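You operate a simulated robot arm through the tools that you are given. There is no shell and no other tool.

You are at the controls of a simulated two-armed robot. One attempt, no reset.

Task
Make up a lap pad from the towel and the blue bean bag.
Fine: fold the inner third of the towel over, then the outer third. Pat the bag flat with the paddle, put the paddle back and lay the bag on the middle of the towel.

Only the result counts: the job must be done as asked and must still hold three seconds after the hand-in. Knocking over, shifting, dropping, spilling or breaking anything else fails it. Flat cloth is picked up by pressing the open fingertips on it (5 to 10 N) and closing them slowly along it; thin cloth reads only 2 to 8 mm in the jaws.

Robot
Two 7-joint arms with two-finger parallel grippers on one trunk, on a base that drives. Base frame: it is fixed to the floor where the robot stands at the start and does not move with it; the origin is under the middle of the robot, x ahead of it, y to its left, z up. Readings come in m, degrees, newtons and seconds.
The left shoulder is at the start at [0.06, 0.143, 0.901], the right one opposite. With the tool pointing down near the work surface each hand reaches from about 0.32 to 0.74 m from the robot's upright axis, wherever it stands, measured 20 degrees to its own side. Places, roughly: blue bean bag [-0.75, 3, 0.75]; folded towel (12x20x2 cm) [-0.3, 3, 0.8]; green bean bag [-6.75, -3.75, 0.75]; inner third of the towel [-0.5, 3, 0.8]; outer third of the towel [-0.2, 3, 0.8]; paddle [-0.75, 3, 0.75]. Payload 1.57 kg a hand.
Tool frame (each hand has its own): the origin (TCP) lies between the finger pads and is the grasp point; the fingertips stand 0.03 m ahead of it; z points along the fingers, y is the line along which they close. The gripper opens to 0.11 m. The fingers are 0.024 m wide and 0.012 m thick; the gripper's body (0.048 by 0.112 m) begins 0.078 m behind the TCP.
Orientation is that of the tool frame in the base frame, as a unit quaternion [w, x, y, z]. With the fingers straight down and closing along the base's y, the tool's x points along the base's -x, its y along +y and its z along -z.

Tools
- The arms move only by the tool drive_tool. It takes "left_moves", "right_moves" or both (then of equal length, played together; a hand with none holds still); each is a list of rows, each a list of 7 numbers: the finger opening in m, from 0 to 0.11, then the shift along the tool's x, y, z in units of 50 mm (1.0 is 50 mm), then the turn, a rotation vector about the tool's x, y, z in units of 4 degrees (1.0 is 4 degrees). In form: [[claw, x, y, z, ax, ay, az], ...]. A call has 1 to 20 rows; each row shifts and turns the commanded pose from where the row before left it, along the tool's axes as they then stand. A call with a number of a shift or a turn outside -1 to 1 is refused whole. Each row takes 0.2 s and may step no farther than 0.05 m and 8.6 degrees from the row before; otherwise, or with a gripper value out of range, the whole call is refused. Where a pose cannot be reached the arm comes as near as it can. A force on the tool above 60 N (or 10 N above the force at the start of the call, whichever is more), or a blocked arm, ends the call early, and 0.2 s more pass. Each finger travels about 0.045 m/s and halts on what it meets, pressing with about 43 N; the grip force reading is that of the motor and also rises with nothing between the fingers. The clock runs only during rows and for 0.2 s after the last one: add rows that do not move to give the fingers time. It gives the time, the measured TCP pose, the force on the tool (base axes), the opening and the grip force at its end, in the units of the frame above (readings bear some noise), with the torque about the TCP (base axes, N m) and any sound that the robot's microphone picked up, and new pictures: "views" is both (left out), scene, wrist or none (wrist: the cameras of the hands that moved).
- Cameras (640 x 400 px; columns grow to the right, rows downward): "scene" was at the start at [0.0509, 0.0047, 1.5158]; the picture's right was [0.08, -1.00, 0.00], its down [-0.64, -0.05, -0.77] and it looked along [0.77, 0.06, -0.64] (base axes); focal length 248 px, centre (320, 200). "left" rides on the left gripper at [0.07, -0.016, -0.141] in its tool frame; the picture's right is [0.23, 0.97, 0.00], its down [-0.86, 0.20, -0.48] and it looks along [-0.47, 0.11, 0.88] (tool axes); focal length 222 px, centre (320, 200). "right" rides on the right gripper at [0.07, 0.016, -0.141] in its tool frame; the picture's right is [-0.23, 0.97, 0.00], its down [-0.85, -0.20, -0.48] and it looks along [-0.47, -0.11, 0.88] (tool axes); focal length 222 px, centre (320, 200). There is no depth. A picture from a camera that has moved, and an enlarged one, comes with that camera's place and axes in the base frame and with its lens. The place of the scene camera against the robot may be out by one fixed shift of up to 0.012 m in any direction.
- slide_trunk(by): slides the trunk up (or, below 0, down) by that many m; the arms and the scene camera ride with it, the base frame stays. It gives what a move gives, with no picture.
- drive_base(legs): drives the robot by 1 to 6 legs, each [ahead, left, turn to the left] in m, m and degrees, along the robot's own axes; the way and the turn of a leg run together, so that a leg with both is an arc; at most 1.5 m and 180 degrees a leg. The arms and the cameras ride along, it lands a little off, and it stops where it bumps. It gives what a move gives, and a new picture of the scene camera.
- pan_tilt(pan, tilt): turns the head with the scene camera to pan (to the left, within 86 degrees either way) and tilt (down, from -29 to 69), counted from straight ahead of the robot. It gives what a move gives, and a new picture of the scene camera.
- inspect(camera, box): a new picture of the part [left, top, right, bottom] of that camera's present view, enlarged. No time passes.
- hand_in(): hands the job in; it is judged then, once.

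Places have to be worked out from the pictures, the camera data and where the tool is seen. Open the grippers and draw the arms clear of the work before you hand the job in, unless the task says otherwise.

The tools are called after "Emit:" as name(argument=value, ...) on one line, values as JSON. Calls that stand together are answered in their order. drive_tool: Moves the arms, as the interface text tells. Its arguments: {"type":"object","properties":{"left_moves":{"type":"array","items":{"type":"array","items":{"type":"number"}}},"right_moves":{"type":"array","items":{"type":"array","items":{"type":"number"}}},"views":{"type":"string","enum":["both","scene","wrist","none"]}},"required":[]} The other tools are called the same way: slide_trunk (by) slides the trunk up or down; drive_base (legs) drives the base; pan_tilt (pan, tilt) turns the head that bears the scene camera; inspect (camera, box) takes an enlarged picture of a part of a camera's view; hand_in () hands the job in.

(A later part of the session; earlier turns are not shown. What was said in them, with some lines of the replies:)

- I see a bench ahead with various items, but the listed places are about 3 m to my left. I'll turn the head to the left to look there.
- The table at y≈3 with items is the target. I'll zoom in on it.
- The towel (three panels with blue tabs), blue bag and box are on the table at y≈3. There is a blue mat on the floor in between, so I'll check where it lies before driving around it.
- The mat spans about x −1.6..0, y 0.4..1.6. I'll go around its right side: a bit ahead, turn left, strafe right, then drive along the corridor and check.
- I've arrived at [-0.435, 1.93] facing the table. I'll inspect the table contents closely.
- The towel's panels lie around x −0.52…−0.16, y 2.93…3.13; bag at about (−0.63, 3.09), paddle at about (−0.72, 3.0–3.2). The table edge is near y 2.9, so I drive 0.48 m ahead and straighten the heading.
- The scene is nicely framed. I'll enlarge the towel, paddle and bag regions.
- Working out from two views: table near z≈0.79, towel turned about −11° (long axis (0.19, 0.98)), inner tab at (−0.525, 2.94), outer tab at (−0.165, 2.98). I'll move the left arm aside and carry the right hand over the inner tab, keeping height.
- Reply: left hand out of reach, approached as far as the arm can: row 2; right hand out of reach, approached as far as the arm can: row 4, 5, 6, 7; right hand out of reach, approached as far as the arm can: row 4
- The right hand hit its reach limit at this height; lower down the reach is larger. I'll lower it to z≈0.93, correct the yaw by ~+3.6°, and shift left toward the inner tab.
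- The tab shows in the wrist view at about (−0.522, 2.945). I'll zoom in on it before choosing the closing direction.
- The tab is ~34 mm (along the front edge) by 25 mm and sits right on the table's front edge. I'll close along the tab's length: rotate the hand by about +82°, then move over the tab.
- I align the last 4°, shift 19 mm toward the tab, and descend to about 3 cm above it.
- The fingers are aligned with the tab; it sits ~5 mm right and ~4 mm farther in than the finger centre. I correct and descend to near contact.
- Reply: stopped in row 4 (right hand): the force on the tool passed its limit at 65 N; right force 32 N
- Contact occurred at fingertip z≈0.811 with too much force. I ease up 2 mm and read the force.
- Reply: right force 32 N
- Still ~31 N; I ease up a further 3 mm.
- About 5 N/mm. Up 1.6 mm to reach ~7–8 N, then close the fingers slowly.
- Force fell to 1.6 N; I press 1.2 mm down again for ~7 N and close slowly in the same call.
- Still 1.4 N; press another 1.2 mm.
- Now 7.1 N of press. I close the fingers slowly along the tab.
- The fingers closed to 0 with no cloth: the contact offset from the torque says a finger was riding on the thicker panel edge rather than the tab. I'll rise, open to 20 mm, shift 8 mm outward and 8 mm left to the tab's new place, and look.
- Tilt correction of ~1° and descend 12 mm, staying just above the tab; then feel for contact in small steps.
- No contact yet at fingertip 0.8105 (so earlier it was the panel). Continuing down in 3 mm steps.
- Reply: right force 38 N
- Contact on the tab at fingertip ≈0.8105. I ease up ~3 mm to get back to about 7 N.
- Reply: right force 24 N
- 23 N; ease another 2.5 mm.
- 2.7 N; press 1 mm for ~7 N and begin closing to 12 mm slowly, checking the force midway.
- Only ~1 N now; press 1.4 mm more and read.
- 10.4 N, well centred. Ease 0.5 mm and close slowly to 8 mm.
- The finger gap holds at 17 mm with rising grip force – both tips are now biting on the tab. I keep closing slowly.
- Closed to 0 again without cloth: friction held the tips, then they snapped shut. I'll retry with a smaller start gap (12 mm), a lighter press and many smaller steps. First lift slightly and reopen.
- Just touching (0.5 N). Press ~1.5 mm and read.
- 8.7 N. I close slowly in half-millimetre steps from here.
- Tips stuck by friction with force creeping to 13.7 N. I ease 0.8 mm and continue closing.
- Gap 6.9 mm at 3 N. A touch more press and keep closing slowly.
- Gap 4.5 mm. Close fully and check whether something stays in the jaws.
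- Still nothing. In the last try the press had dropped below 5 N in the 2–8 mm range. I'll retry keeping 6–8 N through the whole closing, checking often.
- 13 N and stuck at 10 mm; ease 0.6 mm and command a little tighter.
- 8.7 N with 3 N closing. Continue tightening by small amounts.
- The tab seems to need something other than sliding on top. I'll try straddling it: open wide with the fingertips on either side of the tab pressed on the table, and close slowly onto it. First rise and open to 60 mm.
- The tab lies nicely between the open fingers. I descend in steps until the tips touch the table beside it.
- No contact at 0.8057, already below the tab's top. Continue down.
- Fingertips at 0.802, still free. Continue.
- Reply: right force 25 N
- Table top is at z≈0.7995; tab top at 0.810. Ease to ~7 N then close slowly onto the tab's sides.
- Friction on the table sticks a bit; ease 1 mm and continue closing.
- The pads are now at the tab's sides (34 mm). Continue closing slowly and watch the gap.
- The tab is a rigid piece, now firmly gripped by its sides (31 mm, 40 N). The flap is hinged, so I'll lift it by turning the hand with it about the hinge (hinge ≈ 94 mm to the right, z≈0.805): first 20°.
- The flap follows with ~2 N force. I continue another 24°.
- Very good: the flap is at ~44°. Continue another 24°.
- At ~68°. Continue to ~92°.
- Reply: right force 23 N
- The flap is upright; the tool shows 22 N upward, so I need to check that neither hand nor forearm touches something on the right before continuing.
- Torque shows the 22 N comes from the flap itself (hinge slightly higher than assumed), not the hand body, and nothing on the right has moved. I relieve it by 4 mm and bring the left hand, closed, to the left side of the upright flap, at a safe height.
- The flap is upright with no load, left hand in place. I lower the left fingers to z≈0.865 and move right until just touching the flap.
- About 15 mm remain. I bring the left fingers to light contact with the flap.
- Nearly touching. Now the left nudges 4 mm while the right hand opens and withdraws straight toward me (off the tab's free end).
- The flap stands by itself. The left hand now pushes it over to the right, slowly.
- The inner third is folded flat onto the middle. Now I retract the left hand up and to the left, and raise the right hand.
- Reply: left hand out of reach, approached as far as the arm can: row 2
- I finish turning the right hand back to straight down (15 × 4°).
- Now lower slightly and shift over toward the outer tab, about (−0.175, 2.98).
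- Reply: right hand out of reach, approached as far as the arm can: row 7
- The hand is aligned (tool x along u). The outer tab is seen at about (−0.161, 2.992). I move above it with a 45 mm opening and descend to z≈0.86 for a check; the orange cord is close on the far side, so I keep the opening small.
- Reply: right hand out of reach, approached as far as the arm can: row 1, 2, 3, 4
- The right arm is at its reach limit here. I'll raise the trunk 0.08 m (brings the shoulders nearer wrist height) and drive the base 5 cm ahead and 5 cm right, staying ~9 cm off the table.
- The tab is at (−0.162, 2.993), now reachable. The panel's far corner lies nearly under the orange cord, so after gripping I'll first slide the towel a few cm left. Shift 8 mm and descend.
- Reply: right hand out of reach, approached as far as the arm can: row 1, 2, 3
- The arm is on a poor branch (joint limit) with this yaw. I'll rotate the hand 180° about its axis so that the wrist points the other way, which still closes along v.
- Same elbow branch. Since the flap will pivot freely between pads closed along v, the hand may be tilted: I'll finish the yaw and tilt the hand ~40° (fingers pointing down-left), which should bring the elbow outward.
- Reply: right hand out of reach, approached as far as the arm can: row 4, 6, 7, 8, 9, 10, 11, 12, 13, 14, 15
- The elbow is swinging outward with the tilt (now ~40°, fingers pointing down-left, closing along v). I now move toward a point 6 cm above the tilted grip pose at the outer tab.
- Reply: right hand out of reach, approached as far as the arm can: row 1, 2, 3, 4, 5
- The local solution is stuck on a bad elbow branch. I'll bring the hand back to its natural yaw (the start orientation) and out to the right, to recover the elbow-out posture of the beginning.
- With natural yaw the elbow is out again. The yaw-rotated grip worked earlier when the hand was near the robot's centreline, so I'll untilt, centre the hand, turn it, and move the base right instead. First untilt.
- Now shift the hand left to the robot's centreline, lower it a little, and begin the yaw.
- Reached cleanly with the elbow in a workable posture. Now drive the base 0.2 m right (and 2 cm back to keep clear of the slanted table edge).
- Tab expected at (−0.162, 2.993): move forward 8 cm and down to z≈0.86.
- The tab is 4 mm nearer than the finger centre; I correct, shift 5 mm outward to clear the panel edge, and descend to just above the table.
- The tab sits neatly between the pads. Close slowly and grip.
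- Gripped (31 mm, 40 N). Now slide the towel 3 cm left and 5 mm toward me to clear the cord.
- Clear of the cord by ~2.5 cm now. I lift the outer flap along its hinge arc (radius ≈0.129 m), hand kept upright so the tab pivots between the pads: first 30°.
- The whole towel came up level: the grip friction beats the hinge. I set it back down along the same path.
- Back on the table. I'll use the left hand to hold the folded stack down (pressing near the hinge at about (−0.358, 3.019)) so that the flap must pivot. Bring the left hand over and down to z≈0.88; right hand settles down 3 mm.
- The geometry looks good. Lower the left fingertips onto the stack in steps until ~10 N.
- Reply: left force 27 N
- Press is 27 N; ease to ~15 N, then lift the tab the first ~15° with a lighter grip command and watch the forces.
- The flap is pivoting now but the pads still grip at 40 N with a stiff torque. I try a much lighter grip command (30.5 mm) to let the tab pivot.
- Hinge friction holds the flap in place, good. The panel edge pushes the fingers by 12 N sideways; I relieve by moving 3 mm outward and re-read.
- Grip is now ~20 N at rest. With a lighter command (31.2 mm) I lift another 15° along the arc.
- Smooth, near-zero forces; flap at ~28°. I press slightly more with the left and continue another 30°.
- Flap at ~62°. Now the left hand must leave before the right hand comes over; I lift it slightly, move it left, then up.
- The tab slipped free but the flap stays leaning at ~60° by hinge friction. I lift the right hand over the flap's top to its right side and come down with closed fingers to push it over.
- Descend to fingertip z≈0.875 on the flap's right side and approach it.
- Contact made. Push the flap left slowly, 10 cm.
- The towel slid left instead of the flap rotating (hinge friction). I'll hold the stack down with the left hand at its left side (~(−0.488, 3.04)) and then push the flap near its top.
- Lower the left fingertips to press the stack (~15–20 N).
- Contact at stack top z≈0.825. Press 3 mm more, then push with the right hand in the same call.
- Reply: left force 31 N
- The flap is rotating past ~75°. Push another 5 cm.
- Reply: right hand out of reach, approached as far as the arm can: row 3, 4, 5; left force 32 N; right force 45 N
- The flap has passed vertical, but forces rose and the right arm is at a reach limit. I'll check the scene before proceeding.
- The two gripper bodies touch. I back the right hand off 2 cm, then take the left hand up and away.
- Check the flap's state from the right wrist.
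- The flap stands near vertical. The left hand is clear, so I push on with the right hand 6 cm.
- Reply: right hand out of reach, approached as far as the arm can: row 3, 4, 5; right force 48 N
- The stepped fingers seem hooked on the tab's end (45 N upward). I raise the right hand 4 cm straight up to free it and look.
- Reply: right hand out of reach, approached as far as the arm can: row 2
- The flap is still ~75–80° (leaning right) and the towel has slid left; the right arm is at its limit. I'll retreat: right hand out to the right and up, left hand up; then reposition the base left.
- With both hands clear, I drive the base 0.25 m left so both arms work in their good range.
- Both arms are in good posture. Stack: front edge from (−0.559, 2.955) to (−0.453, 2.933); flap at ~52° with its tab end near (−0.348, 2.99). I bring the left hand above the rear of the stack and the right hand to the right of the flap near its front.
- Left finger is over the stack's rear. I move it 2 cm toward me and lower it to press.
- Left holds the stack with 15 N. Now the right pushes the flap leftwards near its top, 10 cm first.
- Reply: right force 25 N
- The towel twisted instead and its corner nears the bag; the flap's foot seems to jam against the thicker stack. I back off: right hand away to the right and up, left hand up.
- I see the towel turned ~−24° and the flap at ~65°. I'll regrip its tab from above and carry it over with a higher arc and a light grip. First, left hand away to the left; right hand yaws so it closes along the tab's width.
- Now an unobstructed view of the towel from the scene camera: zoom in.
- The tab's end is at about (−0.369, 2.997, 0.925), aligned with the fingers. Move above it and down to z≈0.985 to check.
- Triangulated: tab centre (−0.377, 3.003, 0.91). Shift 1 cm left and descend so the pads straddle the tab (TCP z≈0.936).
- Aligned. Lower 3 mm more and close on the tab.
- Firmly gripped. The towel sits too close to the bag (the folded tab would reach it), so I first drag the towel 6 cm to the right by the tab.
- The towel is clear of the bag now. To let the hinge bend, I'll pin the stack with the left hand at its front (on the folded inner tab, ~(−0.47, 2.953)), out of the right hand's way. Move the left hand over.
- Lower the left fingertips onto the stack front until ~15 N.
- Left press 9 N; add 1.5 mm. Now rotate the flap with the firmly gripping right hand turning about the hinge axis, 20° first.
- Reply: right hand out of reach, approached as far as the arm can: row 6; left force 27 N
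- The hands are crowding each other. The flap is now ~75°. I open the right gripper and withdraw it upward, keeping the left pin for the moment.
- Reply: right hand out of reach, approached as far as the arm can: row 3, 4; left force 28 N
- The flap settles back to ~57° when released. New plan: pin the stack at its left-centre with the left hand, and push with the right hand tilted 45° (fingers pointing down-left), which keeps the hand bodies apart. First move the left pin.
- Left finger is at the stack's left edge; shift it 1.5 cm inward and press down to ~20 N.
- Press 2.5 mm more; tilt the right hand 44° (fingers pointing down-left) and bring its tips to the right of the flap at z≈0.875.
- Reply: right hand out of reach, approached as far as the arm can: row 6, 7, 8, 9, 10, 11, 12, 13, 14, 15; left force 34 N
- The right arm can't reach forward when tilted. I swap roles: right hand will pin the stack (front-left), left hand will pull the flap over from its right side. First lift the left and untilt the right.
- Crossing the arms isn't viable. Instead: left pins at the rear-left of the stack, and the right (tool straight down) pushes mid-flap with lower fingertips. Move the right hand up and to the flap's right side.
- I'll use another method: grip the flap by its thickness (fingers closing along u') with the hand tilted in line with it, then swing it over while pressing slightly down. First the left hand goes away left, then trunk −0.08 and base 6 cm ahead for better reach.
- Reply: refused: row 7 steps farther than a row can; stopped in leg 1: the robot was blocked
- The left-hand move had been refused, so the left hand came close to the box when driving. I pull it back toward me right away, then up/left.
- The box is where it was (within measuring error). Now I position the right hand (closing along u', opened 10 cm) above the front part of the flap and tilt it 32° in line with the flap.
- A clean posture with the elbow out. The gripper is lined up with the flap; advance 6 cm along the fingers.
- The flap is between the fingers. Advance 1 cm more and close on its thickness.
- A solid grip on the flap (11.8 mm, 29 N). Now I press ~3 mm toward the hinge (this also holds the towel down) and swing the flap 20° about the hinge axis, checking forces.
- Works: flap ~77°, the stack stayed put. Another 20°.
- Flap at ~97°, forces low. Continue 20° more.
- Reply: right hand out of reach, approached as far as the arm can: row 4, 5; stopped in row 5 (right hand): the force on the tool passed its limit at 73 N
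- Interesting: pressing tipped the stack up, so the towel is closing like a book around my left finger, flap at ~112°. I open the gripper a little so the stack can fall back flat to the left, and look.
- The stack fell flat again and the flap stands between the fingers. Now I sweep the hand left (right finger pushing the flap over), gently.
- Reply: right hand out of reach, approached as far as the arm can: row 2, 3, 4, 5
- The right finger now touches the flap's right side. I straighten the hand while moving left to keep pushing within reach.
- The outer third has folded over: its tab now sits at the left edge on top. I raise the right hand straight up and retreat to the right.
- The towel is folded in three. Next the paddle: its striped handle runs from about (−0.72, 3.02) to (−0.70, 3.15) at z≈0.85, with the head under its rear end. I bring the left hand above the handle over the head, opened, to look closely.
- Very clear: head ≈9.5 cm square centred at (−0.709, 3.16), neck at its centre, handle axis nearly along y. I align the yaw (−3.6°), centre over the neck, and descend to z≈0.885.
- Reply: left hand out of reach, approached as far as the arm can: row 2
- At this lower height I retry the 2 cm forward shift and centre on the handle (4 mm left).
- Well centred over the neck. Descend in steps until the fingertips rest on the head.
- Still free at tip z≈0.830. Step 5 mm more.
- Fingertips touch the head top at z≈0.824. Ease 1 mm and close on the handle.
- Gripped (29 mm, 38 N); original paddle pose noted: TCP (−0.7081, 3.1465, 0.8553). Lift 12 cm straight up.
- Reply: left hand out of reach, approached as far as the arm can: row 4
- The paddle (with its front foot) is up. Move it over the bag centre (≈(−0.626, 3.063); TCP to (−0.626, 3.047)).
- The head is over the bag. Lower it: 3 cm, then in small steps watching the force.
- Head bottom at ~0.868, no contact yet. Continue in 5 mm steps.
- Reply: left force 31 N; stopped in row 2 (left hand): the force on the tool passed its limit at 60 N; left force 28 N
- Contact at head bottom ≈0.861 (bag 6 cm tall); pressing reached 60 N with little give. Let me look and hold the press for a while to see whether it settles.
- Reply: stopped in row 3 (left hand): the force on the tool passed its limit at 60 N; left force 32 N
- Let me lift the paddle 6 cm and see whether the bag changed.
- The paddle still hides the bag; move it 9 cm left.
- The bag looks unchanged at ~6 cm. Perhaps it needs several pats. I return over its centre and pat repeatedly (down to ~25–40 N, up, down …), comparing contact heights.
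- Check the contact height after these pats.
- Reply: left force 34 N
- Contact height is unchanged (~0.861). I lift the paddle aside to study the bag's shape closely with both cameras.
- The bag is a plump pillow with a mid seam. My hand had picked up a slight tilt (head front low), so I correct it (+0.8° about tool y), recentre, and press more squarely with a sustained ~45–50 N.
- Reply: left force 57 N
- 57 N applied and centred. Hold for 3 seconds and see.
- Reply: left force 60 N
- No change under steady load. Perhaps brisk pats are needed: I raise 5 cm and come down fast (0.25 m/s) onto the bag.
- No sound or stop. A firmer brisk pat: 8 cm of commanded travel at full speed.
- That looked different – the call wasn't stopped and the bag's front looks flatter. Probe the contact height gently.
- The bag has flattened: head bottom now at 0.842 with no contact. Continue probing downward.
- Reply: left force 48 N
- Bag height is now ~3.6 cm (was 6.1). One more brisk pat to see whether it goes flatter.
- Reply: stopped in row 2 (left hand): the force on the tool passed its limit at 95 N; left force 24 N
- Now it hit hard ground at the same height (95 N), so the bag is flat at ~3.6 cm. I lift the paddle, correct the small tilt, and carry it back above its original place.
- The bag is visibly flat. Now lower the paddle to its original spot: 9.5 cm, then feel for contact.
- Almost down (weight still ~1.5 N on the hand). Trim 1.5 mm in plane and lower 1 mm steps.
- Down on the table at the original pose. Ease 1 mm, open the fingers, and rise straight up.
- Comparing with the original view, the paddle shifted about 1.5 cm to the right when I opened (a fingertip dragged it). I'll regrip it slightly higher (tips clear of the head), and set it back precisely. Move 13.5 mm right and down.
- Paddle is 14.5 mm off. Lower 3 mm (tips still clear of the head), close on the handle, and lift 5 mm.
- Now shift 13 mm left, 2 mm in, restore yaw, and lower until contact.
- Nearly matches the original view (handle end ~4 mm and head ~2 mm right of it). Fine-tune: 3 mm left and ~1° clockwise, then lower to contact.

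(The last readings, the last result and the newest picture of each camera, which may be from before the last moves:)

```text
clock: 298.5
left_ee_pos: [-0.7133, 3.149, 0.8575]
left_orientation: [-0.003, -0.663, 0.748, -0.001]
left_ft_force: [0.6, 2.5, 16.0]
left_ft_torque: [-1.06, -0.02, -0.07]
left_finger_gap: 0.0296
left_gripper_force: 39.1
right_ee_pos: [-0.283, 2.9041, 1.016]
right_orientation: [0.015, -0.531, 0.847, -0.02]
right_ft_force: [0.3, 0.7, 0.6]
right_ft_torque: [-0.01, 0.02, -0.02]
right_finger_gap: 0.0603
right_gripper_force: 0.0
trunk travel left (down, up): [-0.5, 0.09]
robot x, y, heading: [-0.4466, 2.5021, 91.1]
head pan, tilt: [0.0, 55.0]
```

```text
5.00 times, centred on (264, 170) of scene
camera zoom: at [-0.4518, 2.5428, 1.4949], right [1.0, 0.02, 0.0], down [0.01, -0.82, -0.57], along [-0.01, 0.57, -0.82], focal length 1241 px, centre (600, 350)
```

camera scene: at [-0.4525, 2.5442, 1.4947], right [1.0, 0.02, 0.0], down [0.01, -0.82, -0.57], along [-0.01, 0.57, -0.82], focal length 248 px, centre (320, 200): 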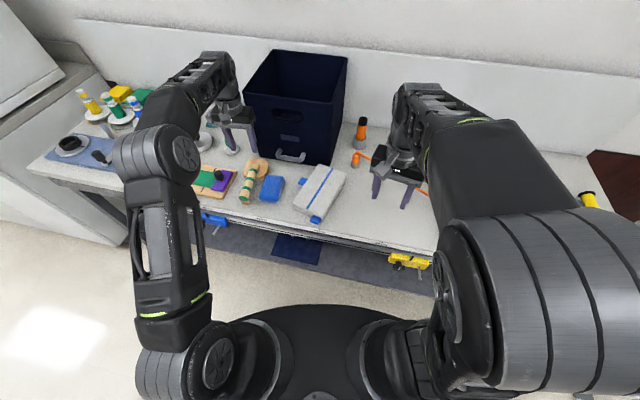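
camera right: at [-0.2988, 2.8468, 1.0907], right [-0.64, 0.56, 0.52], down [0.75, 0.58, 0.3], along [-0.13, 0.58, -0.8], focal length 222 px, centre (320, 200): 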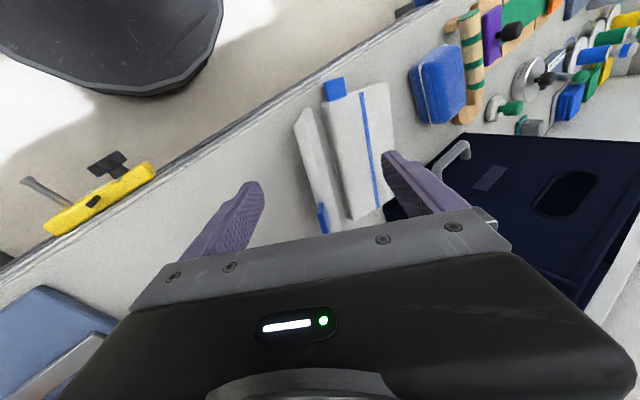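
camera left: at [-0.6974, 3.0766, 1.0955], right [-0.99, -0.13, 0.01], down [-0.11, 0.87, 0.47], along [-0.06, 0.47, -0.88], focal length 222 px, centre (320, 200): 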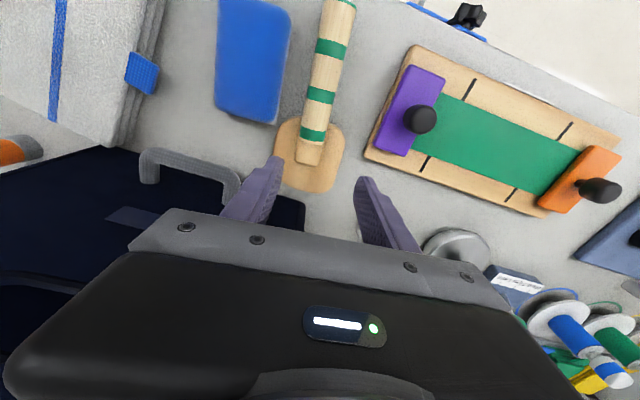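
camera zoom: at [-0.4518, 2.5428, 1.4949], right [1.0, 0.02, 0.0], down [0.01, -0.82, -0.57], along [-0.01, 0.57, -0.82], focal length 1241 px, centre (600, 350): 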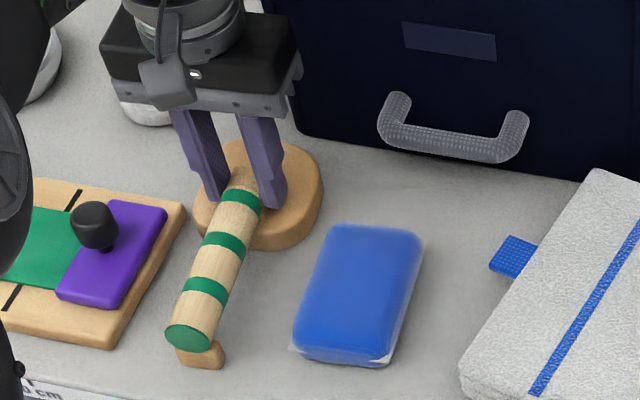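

Now it matches the original within ~2 px (≈1.5 mm). Ease the load and open gently, then rise.

Emit:
drive_tool(left_moves=[[0.0, 0, 0, -0.05, 0, 0, 0], [0.0, 0, 0, 0, 0, 0, 0]], views="none")

Emit:
drive_tool(left_moves=[[0.02, 0, 0, 0, 0, 0, 0], [0.028, 0, 0, 0, 0, 0, 0], [0.032, 0, 0, 0, 0, 0, 0], [0.038, 0, 0, 0, 0, 0, 0], [0.045, 0, 0, 0, 0, 0, 0], [0.055, 0, 0, 0, 0, 0, 0], [0.06, 0, 0, 0, 0, 0, 0], [0.06, 0, 0, -0.4, 0, 0, 0], [0.06, 0, 0, -0.7, 0, 0, 0], [0.06, 0, 0, -0.7, 0, 0, 0], [0.06, 0, 0, 0, 0, 0, 0]], views="none")

Emit:
inspect(camera="scene", box=[200, 130, 328, 210])

```text
clock: 299.1
left_ee_pos: [-0.7122, 3.1478, 0.8573]
left_orientation: [-0.004, -0.663, 0.749, -0.001]
left_ft_force: [0.5, 2.6, 4.1]
left_ft_torque: [0.45, 0.0, 0.03]
left_finger_gap: 0.0293
left_gripper_force: 38.8
right_ee_pos: [-0.2836, 2.9055, 1.0146]
right_orientation: [0.015, -0.53, 0.847, -0.02]
right_ft_force: [-0.3, -0.9, -0.2]
right_ft_torque: [-0.02, 0.04, -0.03]
right_finger_gap: 0.0599
right_gripper_force: 0.0
trunk travel left (down, up): [-0.5, 0.09]
robot x, y, heading: [-0.4485, 2.5059, 91.1]
head pan, tilt: [0.0, 55.0]
```

```text
clock: 301.5
left_ee_pos: [-0.7092, 3.1503, 0.9456]
left_orientation: [-0.004, -0.663, 0.748, 0.0]
left_ft_force: [0.1, 0.2, -0.4]
left_ft_torque: [-0.02, 0.04, 0.01]
left_finger_gap: 0.0602
left_gripper_force: 0.1
right_ee_pos: [-0.2839, 2.9051, 1.0154]
right_orientation: [0.015, -0.53, 0.847, -0.022]
right_ft_force: [0.1, -0.2, 0.0]
right_ft_torque: [-0.02, -0.03, -0.04]
right_finger_gap: 0.0598
right_gripper_force: 0.1
trunk travel left (down, up): [-0.5, 0.09]
robot x, y, heading: [-0.4457, 2.5037, 90.8]
head pan, tilt: [0.0, 55.0]
```

```text
5.00 times, centred on (264, 170) of scene
camera zoom: at [-0.4526, 2.5441, 1.4947], right [1.0, 0.02, 0.0], down [0.01, -0.82, -0.57], along [-0.01, 0.57, -0.82], focal length 1241 px, centre (600, 350)
```

zoom: 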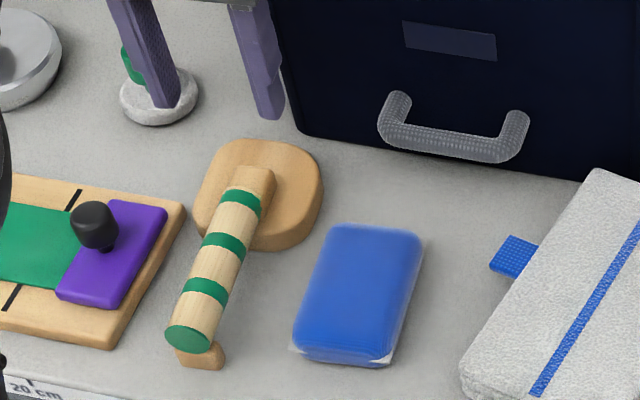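

The paddle is back in place. Now the bag: centre ≈(−0.622, 3.067), axis aligned with the hand's current yaw, height 3.6 cm. Move above it with a 9 cm opening.

Emit:
drive_tool(left_moves=[[0.09, 0.481, -0.644, 0, 0, 0, 0], [0.09, 0.481, -0.644, 0, 0, 0, 0], [0.09, 0.481, -0.644, 0, 0, 0, 0], [0.09, 0, 0, 0, 0, 0, 0], [0.09, 0, 0, 0, 0, 0, 0]], views="wrist")

Emit:
inspect(camera="left", box=[160, 60, 480, 260])

```text
clock: 302.7
left_ee_pos: [-0.6252, 3.0641, 0.9492]
left_orientation: [-0.004, -0.664, 0.748, 0.0]
left_ft_force: [-0.1, 0.0, -0.5]
left_ft_torque: [-0.03, -0.01, 0.02]
left_finger_gap: 0.09
left_gripper_force: 0.0
right_ee_pos: [-0.2838, 2.9055, 1.0147]
right_orientation: [0.015, -0.531, 0.847, -0.02]
right_ft_force: [-0.1, -0.4, -0.1]
right_ft_torque: [-0.02, -0.02, 0.01]
right_finger_gap: 0.0601
right_gripper_force: 0.0
trunk travel left (down, up): [-0.5, 0.09]
robot x, y, heading: [-0.4474, 2.5057, 90.9]
head pan, tilt: [0.0, 55.0]
camera left: at [-0.6149, 2.9952, 1.0923], right [-0.99, -0.11, 0.01], down [-0.09, 0.88, 0.47], along [-0.06, 0.47, -0.88], focal length 222 px, centre (320, 200)
```

left: 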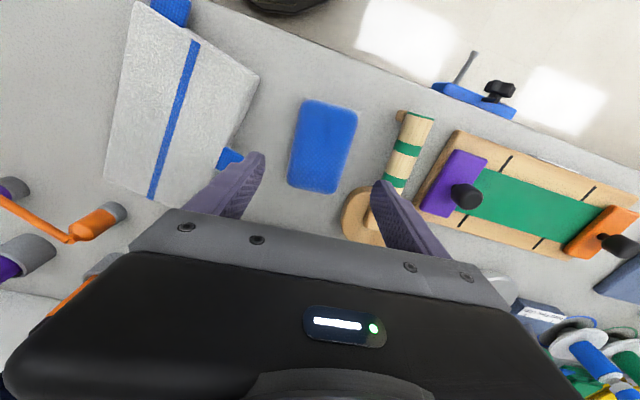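

```text
2.00 times, centred on (320, 160) of left
camera zoom: at [-0.6149, 2.9952, 1.0923], right [-0.99, -0.11, 0.01], down [-0.09, 0.88, 0.47], along [-0.06, 0.47, -0.88], focal length 444 px, centre (320, 280)
```

zoom: 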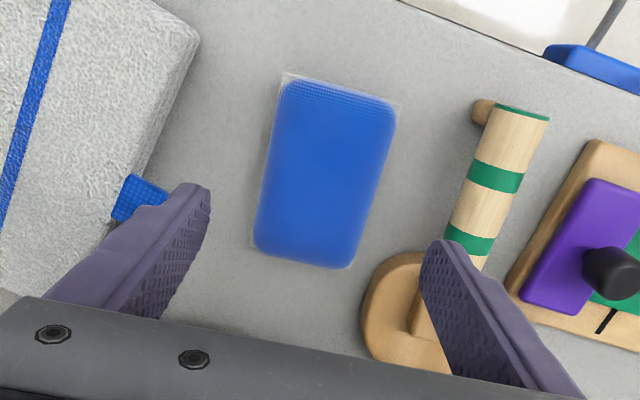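

The hand is exactly centred on the bag. Descend around it to z≈0.837.

Emit:
drive_tool(left_moves=[[0.09, 0, 0, 0.7, 0, 0, 0], [0.09, 0, 0, 0.7, 0, 0, 0], [0.09, 0, 0, 0.6, 0, 0, 0], [0.09, 0, 0, 0.22, 0, 0, 0], [0.09, 0, 0, 0, 0, 0, 0], [0.09, 0, 0, 0, 0, 0, 0]], views="none")

Emit:
inspect(camera="left", box=[160, 60, 480, 260])

```text
clock: 304.1
left_ee_pos: [-0.6252, 3.0649, 0.8375]
left_orientation: [-0.004, -0.663, 0.749, 0.0]
left_ft_force: [0.2, 0.6, -0.5]
left_ft_torque: [-0.04, 0.02, -0.02]
left_finger_gap: 0.0898
left_gripper_force: 0.1
right_ee_pos: [-0.2837, 2.9057, 1.0146]
right_orientation: [0.015, -0.53, 0.848, -0.021]
right_ft_force: [0.2, -0.7, 0.2]
right_ft_torque: [0.01, 0.0, 0.0]
right_finger_gap: 0.0603
right_gripper_force: 0.1
trunk travel left (down, up): [-0.5, 0.09]
robot x, y, heading: [-0.4488, 2.5045, 90.8]
head pan, tilt: [0.0, 55.0]
```

```text
2.00 times, centred on (320, 160) of left
camera zoom: at [-0.6167, 2.9956, 0.9801], right [-0.99, -0.11, 0.01], down [-0.09, 0.88, 0.47], along [-0.06, 0.47, -0.88], focal length 444 px, centre (320, 280)
```

zoom: 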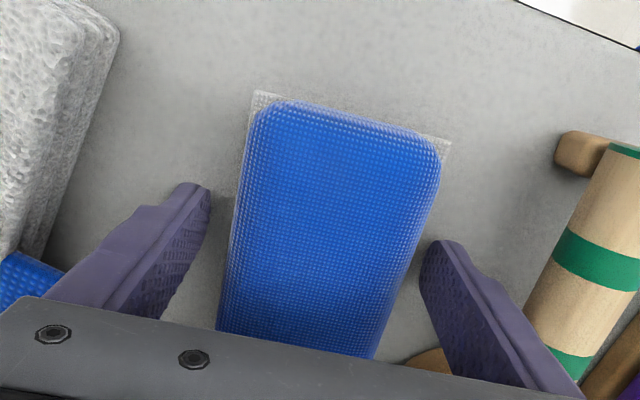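

Bag well between the fingers. Close gently on it.

Emit:
drive_tool(left_moves=[[0.085, 0, 0, 0, 0, 0, 0], [0.08, 0, 0, 0, 0, 0, 0], [0.075, 0, 0, 0, 0, 0, 0], [0.07, 0, 0, 0, 0, 0, 0], [0.066, 0, 0, 0, 0, 0, 0], [0.062, 0, 0, 0, 0, 0, 0], [0.058, 0, 0, 0, 0, 0, 0], [0.054, 0, 0, 0, 0, 0, 0], [0.05, 0, 0, 0, 0, 0, 0]], views="none")

Emit:
inspect(camera="left", box=[160, 60, 480, 260])

```text
clock: 306.1
left_ee_pos: [-0.6261, 3.0653, 0.8374]
left_orientation: [-0.004, -0.663, 0.748, 0.0]
left_ft_force: [-0.7, -0.8, 1.1]
left_ft_torque: [0.04, -0.08, 0.01]
left_finger_gap: 0.0695
left_gripper_force: 42.8
right_ee_pos: [-0.2837, 2.9046, 1.0167]
right_orientation: [0.015, -0.53, 0.847, -0.02]
right_ft_force: [-0.2, -0.2, 0.9]
right_ft_torque: [-0.02, 0.02, 0.01]
right_finger_gap: 0.0603
right_gripper_force: 0.0
trunk travel left (down, up): [-0.5, 0.09]
robot x, y, heading: [-0.4464, 2.5046, 91.2]
head pan, tilt: [0.0, 55.0]
```

```text
2.00 times, centred on (320, 160) of left
camera zoom: at [-0.6168, 2.9956, 0.9803], right [-0.99, -0.11, 0.01], down [-0.09, 0.88, 0.47], along [-0.06, 0.47, -0.88], focal length 444 px, centre (320, 280)
```

zoom: 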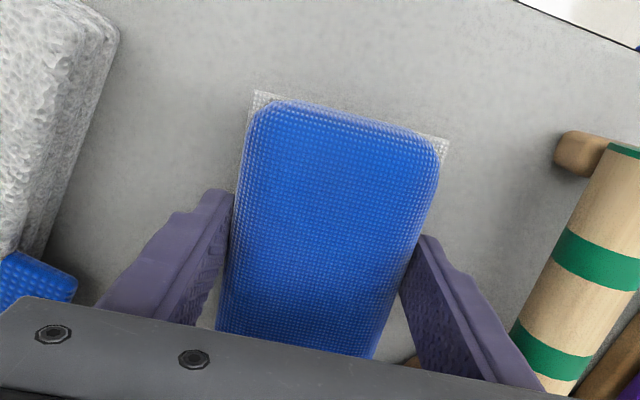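

Gripped (69.5 mm, 43 N). Lift 8 cm.

Emit:
drive_tool(left_moves=[[0.05, 0, 0, -0.3, 0, 0, 0], [0.05, 0, 0, -0.6, 0, 0, 0], [0.05, 0, 0, -0.7, 0, 0, 0], [0.05, 0, 0, 0, 0, 0, 0], [0.05, 0, 0, 0, 0, 0, 0]], views="both")

Emit:
inspect(camera="scene", box=[240, 130, 368, 210])

```text
clock: 307.3
left_ee_pos: [-0.6257, 3.0669, 0.9162]
left_orientation: [-0.004, -0.663, 0.749, -0.001]
left_ft_force: [-0.3, -0.3, -2.1]
left_ft_torque: [-0.01, 0.02, 0.01]
left_finger_gap: 0.0694
left_gripper_force: 43.3
right_ee_pos: [-0.2833, 2.9048, 1.015]
right_orientation: [0.015, -0.531, 0.847, -0.02]
right_ft_force: [0.3, 0.8, 1.3]
right_ft_torque: [0.02, 0.03, 0.03]
right_finger_gap: 0.0601
right_gripper_force: 0.0
trunk travel left (down, up): [-0.5, 0.09]
robot x, y, heading: [-0.4499, 2.5029, 91.0]
head pan, tilt: [0.0, 55.0]
camera scene: at [-0.4525, 2.544, 1.4947], right [1.0, 0.02, 0.0], down [0.01, -0.82, -0.57], along [-0.01, 0.57, -0.82], focal length 248 px, centre (320, 200)
camera left: at [-0.617, 2.9977, 1.0596], right [-0.99, -0.11, 0.0], down [-0.09, 0.88, 0.47], along [-0.06, 0.47, -0.88], focal length 222 px, centre (320, 200)
```

scene: 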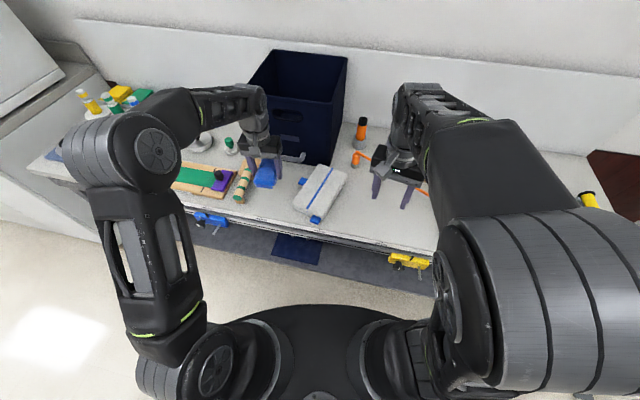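
left: 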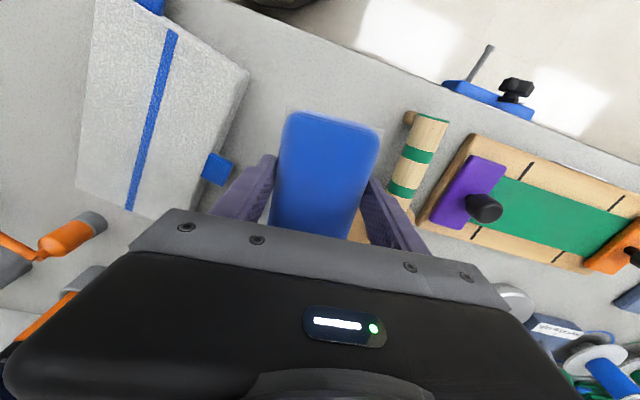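

```text
5.00 times, centred on (304, 170) of scene
camera zoom: at [-0.4525, 2.544, 1.4947], right [1.0, 0.02, 0.0], down [0.01, -0.82, -0.57], along [-0.01, 0.57, -0.82], focal length 1241 px, centre (400, 350)
```

zoom: 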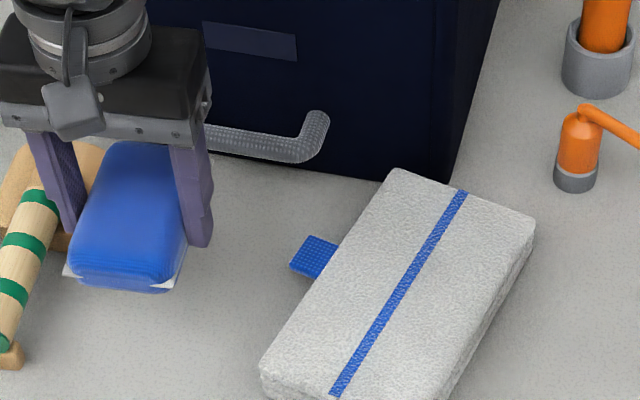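

Bag lifted (~2 N). Towel centre from two views ≈(−0.4595, 3.062), towel axis 25°, bag axis 7°. Carry the bag over and turn it 18° to align.

Emit:
drive_tool(left_moves=[[0.05, -0.0755, -0.827, 0, 0, 0, 0], [0.05, -0.0755, -0.827, 0, 0, 0, 0], [0.05, -0.0755, -0.827, 0, 0, 0, 0], [0.05, -0.0755, -0.827, 0, 0, 0, 0], [0.05, 0, 0, 0, 0, 0, 0.9], [0.05, 0, 0, 0, 0, 0, 0.9], [0.05, 0, 0, 0, 0, 0, 0.9], [0.05, 0, 0, 0, 0, 0, 0.9], [0.05, 0, 0, 0, 0, 0, 0.9], [0.05, 0, 0, 0, 0, 0, 0], [0.05, 0, 0, 0, 0, 0, 0]], views="both")

Emit:
inspect(camera="scene", box=[260, 130, 388, 210])

```text
clock: 309.7
left_ee_pos: [-0.4595, 3.0618, 0.9169]
left_orientation: [-0.004, -0.537, 0.844, -0.003]
left_ft_force: [0.1, -0.4, -2.0]
left_ft_torque: [-0.03, 0.01, 0.01]
left_finger_gap: 0.0693
left_gripper_force: 42.4
right_ee_pos: [-0.2832, 2.9045, 1.0156]
right_orientation: [0.016, -0.531, 0.847, -0.02]
right_ft_force: [-0.9, -0.9, -0.7]
right_ft_torque: [0.02, -0.01, -0.01]
right_finger_gap: 0.0597
right_gripper_force: 0.1
trunk travel left (down, up): [-0.5, 0.09]
robot x, y, heading: [-0.4461, 2.5024, 91.0]
head pan, tilt: [0.0, 55.0]
camera scene: at [-0.4524, 2.5441, 1.4947], right [1.0, 0.02, 0.0], down [0.01, -0.82, -0.57], along [-0.01, 0.57, -0.82], focal length 248 px, centre (320, 200)
camera left: at [-0.4729, 2.993, 1.0594], right [-0.98, 0.2, 0.0], down [0.18, 0.86, 0.47], along [0.09, 0.46, -0.88], focal length 222 px, centre (320, 200)
```

scene: 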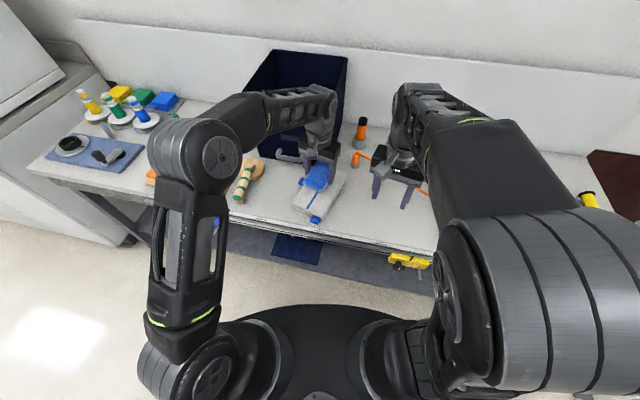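
left: 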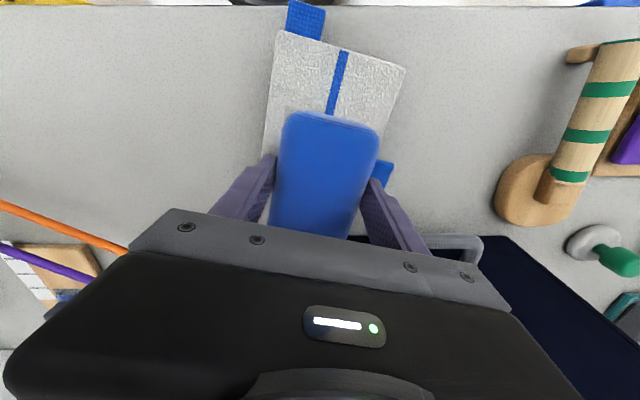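

```text
5.00 times, centred on (324, 170) of scene
camera zoom: at [-0.4524, 2.5441, 1.4947], right [1.0, 0.02, 0.0], down [0.01, -0.82, -0.57], along [-0.01, 0.57, -0.82], focal length 1241 px, centre (300, 350)
```

zoom: 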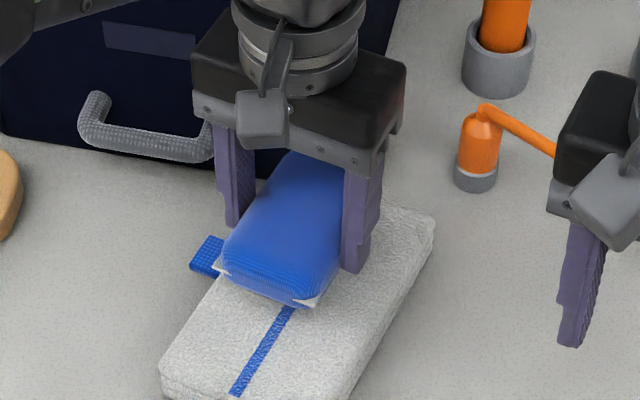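

Aligned with the towel; tiny trim (+3 mm, +2 mm), then lower until the bag touches.

Emit:
drive_tool(left_moves=[[0.05, -0.06, -0.04, 0.2, 0, 0, 0], [0.05, 0, 0, 0.3, 0, 0, 0], [0.05, 0, 0, 0.2, 0, 0, 0], [0.05, 0, 0, 0, 0, 0, 0]], views="none")

Emit:
drive_tool(left_moves=[[0.05, 0, 0, 0.06, 0, 0, 0], [0.05, 0, 0, 0, 0, 0, 0]], views="none")

Emit:
drive_tool(left_moves=[[0.05, 0, 0, 0.05, 0, 0, 0], [0.05, 0, 0, 0, 0, 0, 0]], views="none")

```text
clock: 310.7
left_ee_pos: [-0.4559, 3.0629, 0.8823]
left_orientation: [-0.004, -0.538, 0.843, -0.001]
left_ft_force: [-0.5, 0.0, -1.8]
left_ft_torque: [-0.02, 0.01, 0.0]
left_finger_gap: 0.0696
left_gripper_force: 42.9
right_ee_pos: [-0.284, 2.9055, 1.0149]
right_orientation: [0.015, -0.531, 0.847, -0.02]
right_ft_force: [0.9, 0.9, 0.3]
right_ft_torque: [0.02, 0.01, -0.02]
right_finger_gap: 0.0598
right_gripper_force: 0.0
trunk travel left (down, up): [-0.5, 0.09]
robot x, y, heading: [-0.4459, 2.5057, 90.8]
head pan, tilt: [0.0, 55.0]
```

```text
clock: 311.3
left_ee_pos: [-0.4556, 3.0617, 0.8797]
left_orientation: [-0.004, -0.538, 0.843, -0.001]
left_ft_force: [0.4, 1.2, -2.6]
left_ft_torque: [-0.02, 0.03, -0.02]
left_finger_gap: 0.0693
left_gripper_force: 42.9
right_ee_pos: [-0.2851, 2.9046, 1.015]
right_orientation: [0.015, -0.531, 0.847, -0.021]
right_ft_force: [-0.2, -0.3, 0.2]
right_ft_torque: [-0.02, 0.03, 0.0]
right_finger_gap: 0.0603
right_gripper_force: 0.0
trunk travel left (down, up): [-0.5, 0.09]
robot x, y, heading: [-0.4506, 2.5058, 91.0]
head pan, tilt: [0.0, 55.0]
```

```text
clock: 311.9
left_ee_pos: [-0.4562, 3.0626, 0.8756]
left_orientation: [-0.005, -0.538, 0.843, -0.002]
left_ft_force: [-0.3, 0.1, -2.5]
left_ft_torque: [-0.02, 0.0, 0.03]
left_finger_gap: 0.0694
left_gripper_force: 43.4
right_ee_pos: [-0.2839, 2.9057, 1.0148]
right_orientation: [0.015, -0.53, 0.848, -0.021]
right_ft_force: [0.5, 1.0, -0.3]
right_ft_torque: [-0.01, -0.01, 0.03]
right_finger_gap: 0.0599
right_gripper_force: 0.0
trunk travel left (down, up): [-0.5, 0.09]
robot x, y, heading: [-0.4441, 2.5057, 91.2]
head pan, tilt: [0.0, 55.0]
```

Bag bottom ≈0.838, just about at the towel. Lower in 1.5–2 mm steps.

Emit:
drive_tool(left_moves=[[0.05, 0, 0, 0.03, 0, 0, 0], [0.05, 0, 0, 0, 0, 0, 0]], views="none")

Emit:
drive_tool(left_moves=[[0.05, 0, 0, 0.03, 0, 0, 0], [0.05, 0, 0, 0, 0, 0, 0]], views="none")

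```text
clock: 312.5
left_ee_pos: [-0.4557, 3.0624, 0.8763]
left_orientation: [-0.004, -0.538, 0.843, -0.001]
left_ft_force: [-1.6, -0.2, 3.7]
left_ft_torque: [-0.18, -0.11, -0.05]
left_finger_gap: 0.0693
left_gripper_force: 42.8
right_ee_pos: [-0.2843, 2.9051, 1.0149]
right_orientation: [0.015, -0.531, 0.847, -0.021]
right_ft_force: [-0.4, -0.2, 0.2]
right_ft_torque: [0.0, 0.0, 0.0]
right_finger_gap: 0.06
right_gripper_force: 0.0
trunk travel left (down, up): [-0.5, 0.09]
robot x, y, heading: [-0.4462, 2.5034, 91.1]
head pan, tilt: [0.0, 55.0]
```

```text
clock: 313.1
left_ee_pos: [-0.4567, 3.0618, 0.8761]
left_orientation: [-0.002, -0.539, 0.843, -0.001]
left_ft_force: [-4.0, -1.3, 21.5]
left_ft_torque: [-1.05, -0.13, -0.13]
left_finger_gap: 0.0694
left_gripper_force: 43.1
right_ee_pos: [-0.2827, 2.9037, 1.0157]
right_orientation: [0.015, -0.531, 0.847, -0.02]
right_ft_force: [0.4, -0.6, 0.1]
right_ft_torque: [-0.04, 0.0, -0.02]
right_finger_gap: 0.0601
right_gripper_force: 0.1
trunk travel left (down, up): [-0.5, 0.09]
robot x, y, heading: [-0.45, 2.505, 91.1]
head pan, tilt: [0.0, 55.0]
```

The bag rests on the towel. Ease the load, open slowly, and rise.

Emit:
drive_tool(left_moves=[[0.05, 0, 0, -0.05, 0, 0, 0], [0.05, 0, 0, 0, 0, 0, 0], [0.06, 0, 0, 0, 0, 0, 0], [0.066, 0, 0, 0, 0, 0, 0], [0.07, 0, 0, 0, 0, 0, 0], [0.075, 0, 0, 0, 0, 0, 0], [0.08, 0, 0, 0, 0, 0, 0], [0.088, 0, 0, 0, 0, 0, 0], [0.088, 0, 0, 0, 0, 0, 0]], views="none")

Emit:
drive_tool(left_moves=[[0.088, 0, 0, -0.4, 0, 0, 0], [0.088, 0, 0, -0.8, 0, 0, 0], [0.088, 0, 0, -0.8, 0, 0, 0], [0.088, 0, 0, -0.6, 0, 0, 0], [0.088, 0, 0, 0, 0, 0, 0]], views="both")

Emit:
inspect(camera="scene", box=[250, 135, 378, 215])

```text
clock: 315.1
left_ee_pos: [-0.4563, 3.0621, 0.8748]
left_orientation: [-0.003, -0.538, 0.843, -0.002]
left_ft_force: [-0.2, 0.5, -0.1]
left_ft_torque: [0.01, 0.03, 0.02]
left_finger_gap: 0.0879
left_gripper_force: 0.0
right_ee_pos: [-0.2851, 2.906, 1.015]
right_orientation: [0.014, -0.531, 0.847, -0.02]
right_ft_force: [0.5, -0.3, -0.8]
right_ft_torque: [-0.01, 0.02, 0.02]
right_finger_gap: 0.0602
right_gripper_force: 0.0
trunk travel left (down, up): [-0.5, 0.09]
robot x, y, heading: [-0.4498, 2.5054, 91.0]
head pan, tilt: [0.0, 55.0]
```

```text
clock: 316.3
left_ee_pos: [-0.4544, 3.0616, 1.0056]
left_orientation: [-0.004, -0.538, 0.843, -0.002]
left_ft_force: [0.4, 0.2, -0.3]
left_ft_torque: [-0.01, 0.04, 0.06]
left_finger_gap: 0.0879
left_gripper_force: 0.1
right_ee_pos: [-0.283, 2.9052, 1.0148]
right_orientation: [0.015, -0.53, 0.848, -0.02]
right_ft_force: [0.2, -0.2, 0.2]
right_ft_torque: [0.01, 0.04, 0.01]
right_finger_gap: 0.0597
right_gripper_force: 0.0
trunk travel left (down, up): [-0.5, 0.09]
robot x, y, heading: [-0.4475, 2.5017, 90.7]
head pan, tilt: [0.0, 55.0]
camera scene: at [-0.4524, 2.5441, 1.4947], right [1.0, 0.02, 0.0], down [0.01, -0.82, -0.57], along [-0.01, 0.57, -0.82], focal length 248 px, centre (320, 200)
camera left: at [-0.4697, 2.993, 1.1483], right [-0.98, 0.2, 0.0], down [0.18, 0.86, 0.47], along [0.09, 0.46, -0.88], focal length 222 px, centre (320, 200)
```

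scene: 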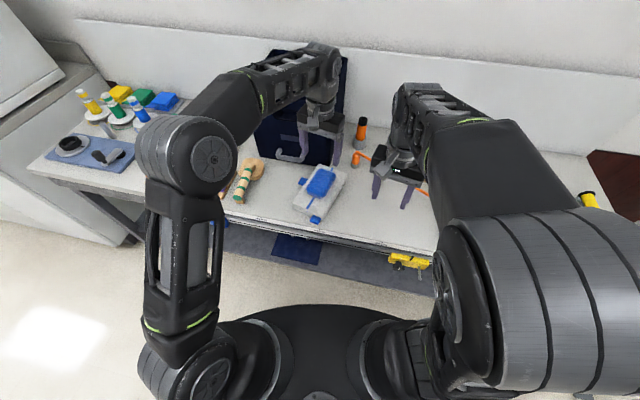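
left: 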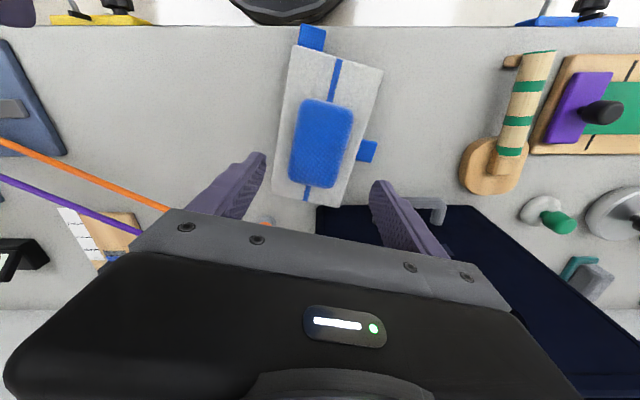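

```text
5.00 times, centred on (314, 175) of scene
camera zoom: at [-0.4524, 2.5441, 1.4947], right [1.0, 0.02, 0.0], down [0.01, -0.82, -0.57], along [-0.01, 0.57, -0.82], focal length 1241 px, centre (350, 325)
```

zoom: 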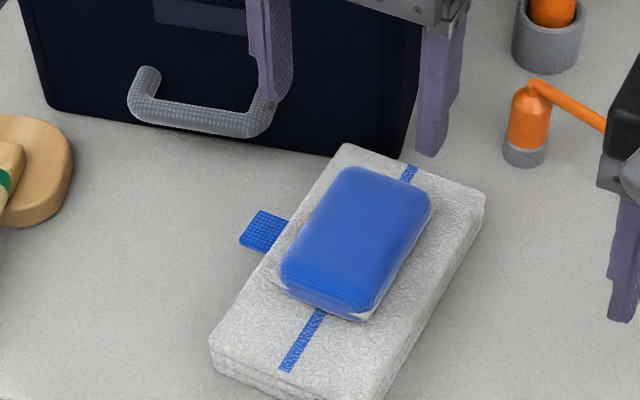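

The flat bag lies centred on the folded towel (within ~5 mm). Now draw the arms clear: open the grippers, pull the left hand back, then drive the base back.

Emit:
drive_tool(left_moves=[[0.1, 0.6, 0.3, -0.3, 0, 0, 0], [0.1, 0.7, 0.5, 0, 0, 0, 0], [0.1, 0.7, 0.5, 0, 0, 0, 0], [0.1, 0, 0, 0, 0, 0, 0]], right_moves=[[0.1, 0, 0, -0.4, 0, 0, 0], [0.1, 0, 0, 0, 0, 0, 0], [0.1, 0, 0, 0, 0, 0, 0], [0.1, 0, 0, 0, 0, 0, 0]], views="scene")

Emit:
drive_base(legs=[[-0.3, 0, 0]])

Emit:
inspect(camera="scene", box=[140, 40, 460, 240])

```text
clock: 317.3
left_ee_pos: [-0.5589, 3.0006, 1.0237]
left_orientation: [-0.004, -0.538, 0.843, -0.002]
left_ft_force: [-0.3, 1.0, 0.3]
left_ft_torque: [0.02, 0.01, 0.0]
left_finger_gap: 0.0999
left_gripper_force: 0.1
right_ee_pos: [-0.2838, 2.9061, 1.0349]
right_orientation: [0.015, -0.531, 0.847, -0.021]
right_ft_force: [0.6, -0.1, -0.1]
right_ft_torque: [-0.02, 0.05, -0.01]
right_finger_gap: 0.1001
right_gripper_force: 0.1
trunk travel left (down, up): [-0.5, 0.09]
robot x, y, heading: [-0.4471, 2.5045, 91.0]
head pan, tilt: [0.0, 55.0]
camera scene: at [-0.452, 2.5444, 1.4947], right [1.0, 0.02, 0.0], down [0.01, -0.82, -0.57], along [-0.01, 0.57, -0.82], focal length 248 px, centre (320, 200)
```

scene: 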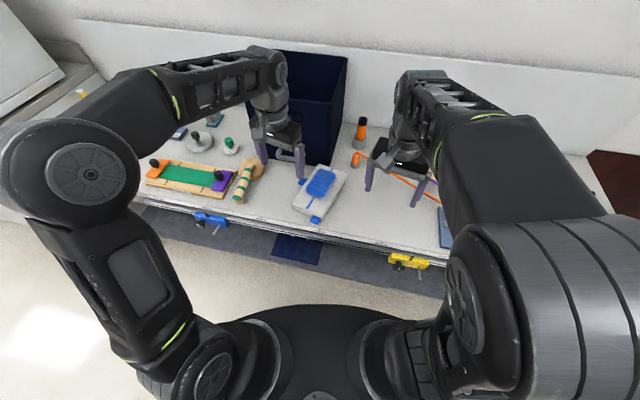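

```text
clock: 319.4
left_ee_pos: [-0.5542, 2.6979, 1.0247]
left_orientation: [-0.004, -0.54, 0.842, -0.001]
left_ft_force: [0.7, -0.4, 0.2]
left_ft_torque: [0.0, -0.02, 0.02]
left_finger_gap: 0.1
left_gripper_force: 0.1
right_ee_pos: [-0.2815, 2.6044, 1.0349]
right_orientation: [0.015, -0.533, 0.845, -0.021]
right_ft_force: [0.0, 0.6, -0.6]
right_ft_torque: [0.03, 0.03, -0.01]
right_finger_gap: 0.0999
right_gripper_force: 0.0
trunk travel left (down, up): [-0.5, 0.09]
robot x, y, heading: [-0.4418, 2.2015, 91.6]
head pan, tilt: [0.0, 55.0]
camera scene: at [-0.4462, 2.2414, 1.4948], right [1.0, 0.02, 0.0], down [0.02, -0.82, -0.57], along [-0.01, 0.57, -0.82], focal length 248 px, centre (320, 200)
```

scene: 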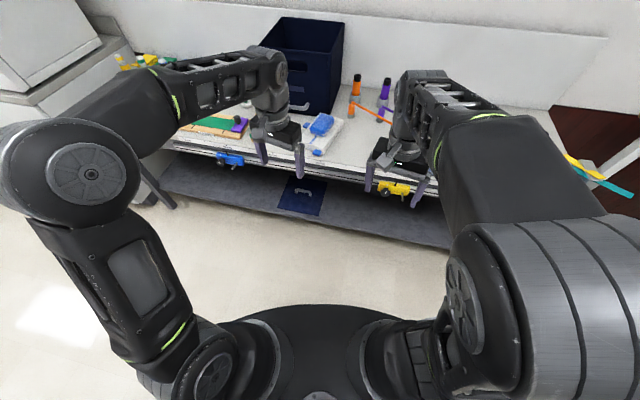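

```text
2.00 times, centred on (300, 140) of scene
camera zoom: at [-0.4462, 2.2414, 1.4948], right [1.0, 0.02, 0.0], down [0.02, -0.82, -0.57], along [-0.01, 0.57, -0.82], focal length 497 px, centre (360, 320)
```

zoom: 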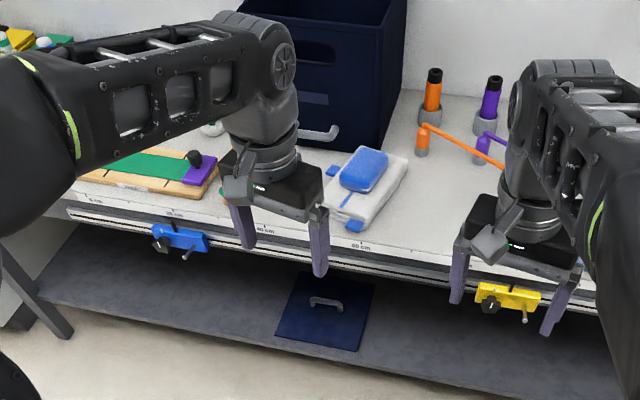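

Everything is in place: towel folded in thirds, flattened bag on its middle, paddle back, arms clear with open grippers. I hand the job in.

Emit:
hand_in()

```text
The job is handed in.
```

I handed in the lap pad: the towel is folded in three, with the flattened blue bag on its middle. I haven't seen the judging result.

- **Towel:** The inner third went over first, then the outer third. The outer fold took several tries. The towel ended up about 10 cm left of where it started and turned about 15° from its first position.
- **Bag:** Steady pressing with the paddle did nothing; one hard, fast pat flattened it from about 6 cm to 3.6 cm. It lies about 5 mm from the towel's centre, lined up with it.
- **Paddle:** It slid about 1.5 cm to the right when I first let go of it, so I picked it up again. It now matches its original position to about 2 mm in the camera view.
- **Storage box:** While I was driving closer, the robot was blocked. The left hand was right in front of the storage box and probably touched it. The box's position before and after agrees to within my 5 mm measuring error, so I don't think it moved, but I can't rule out a few millimetres.

Both grippers are open and the robot is backed away from the table.
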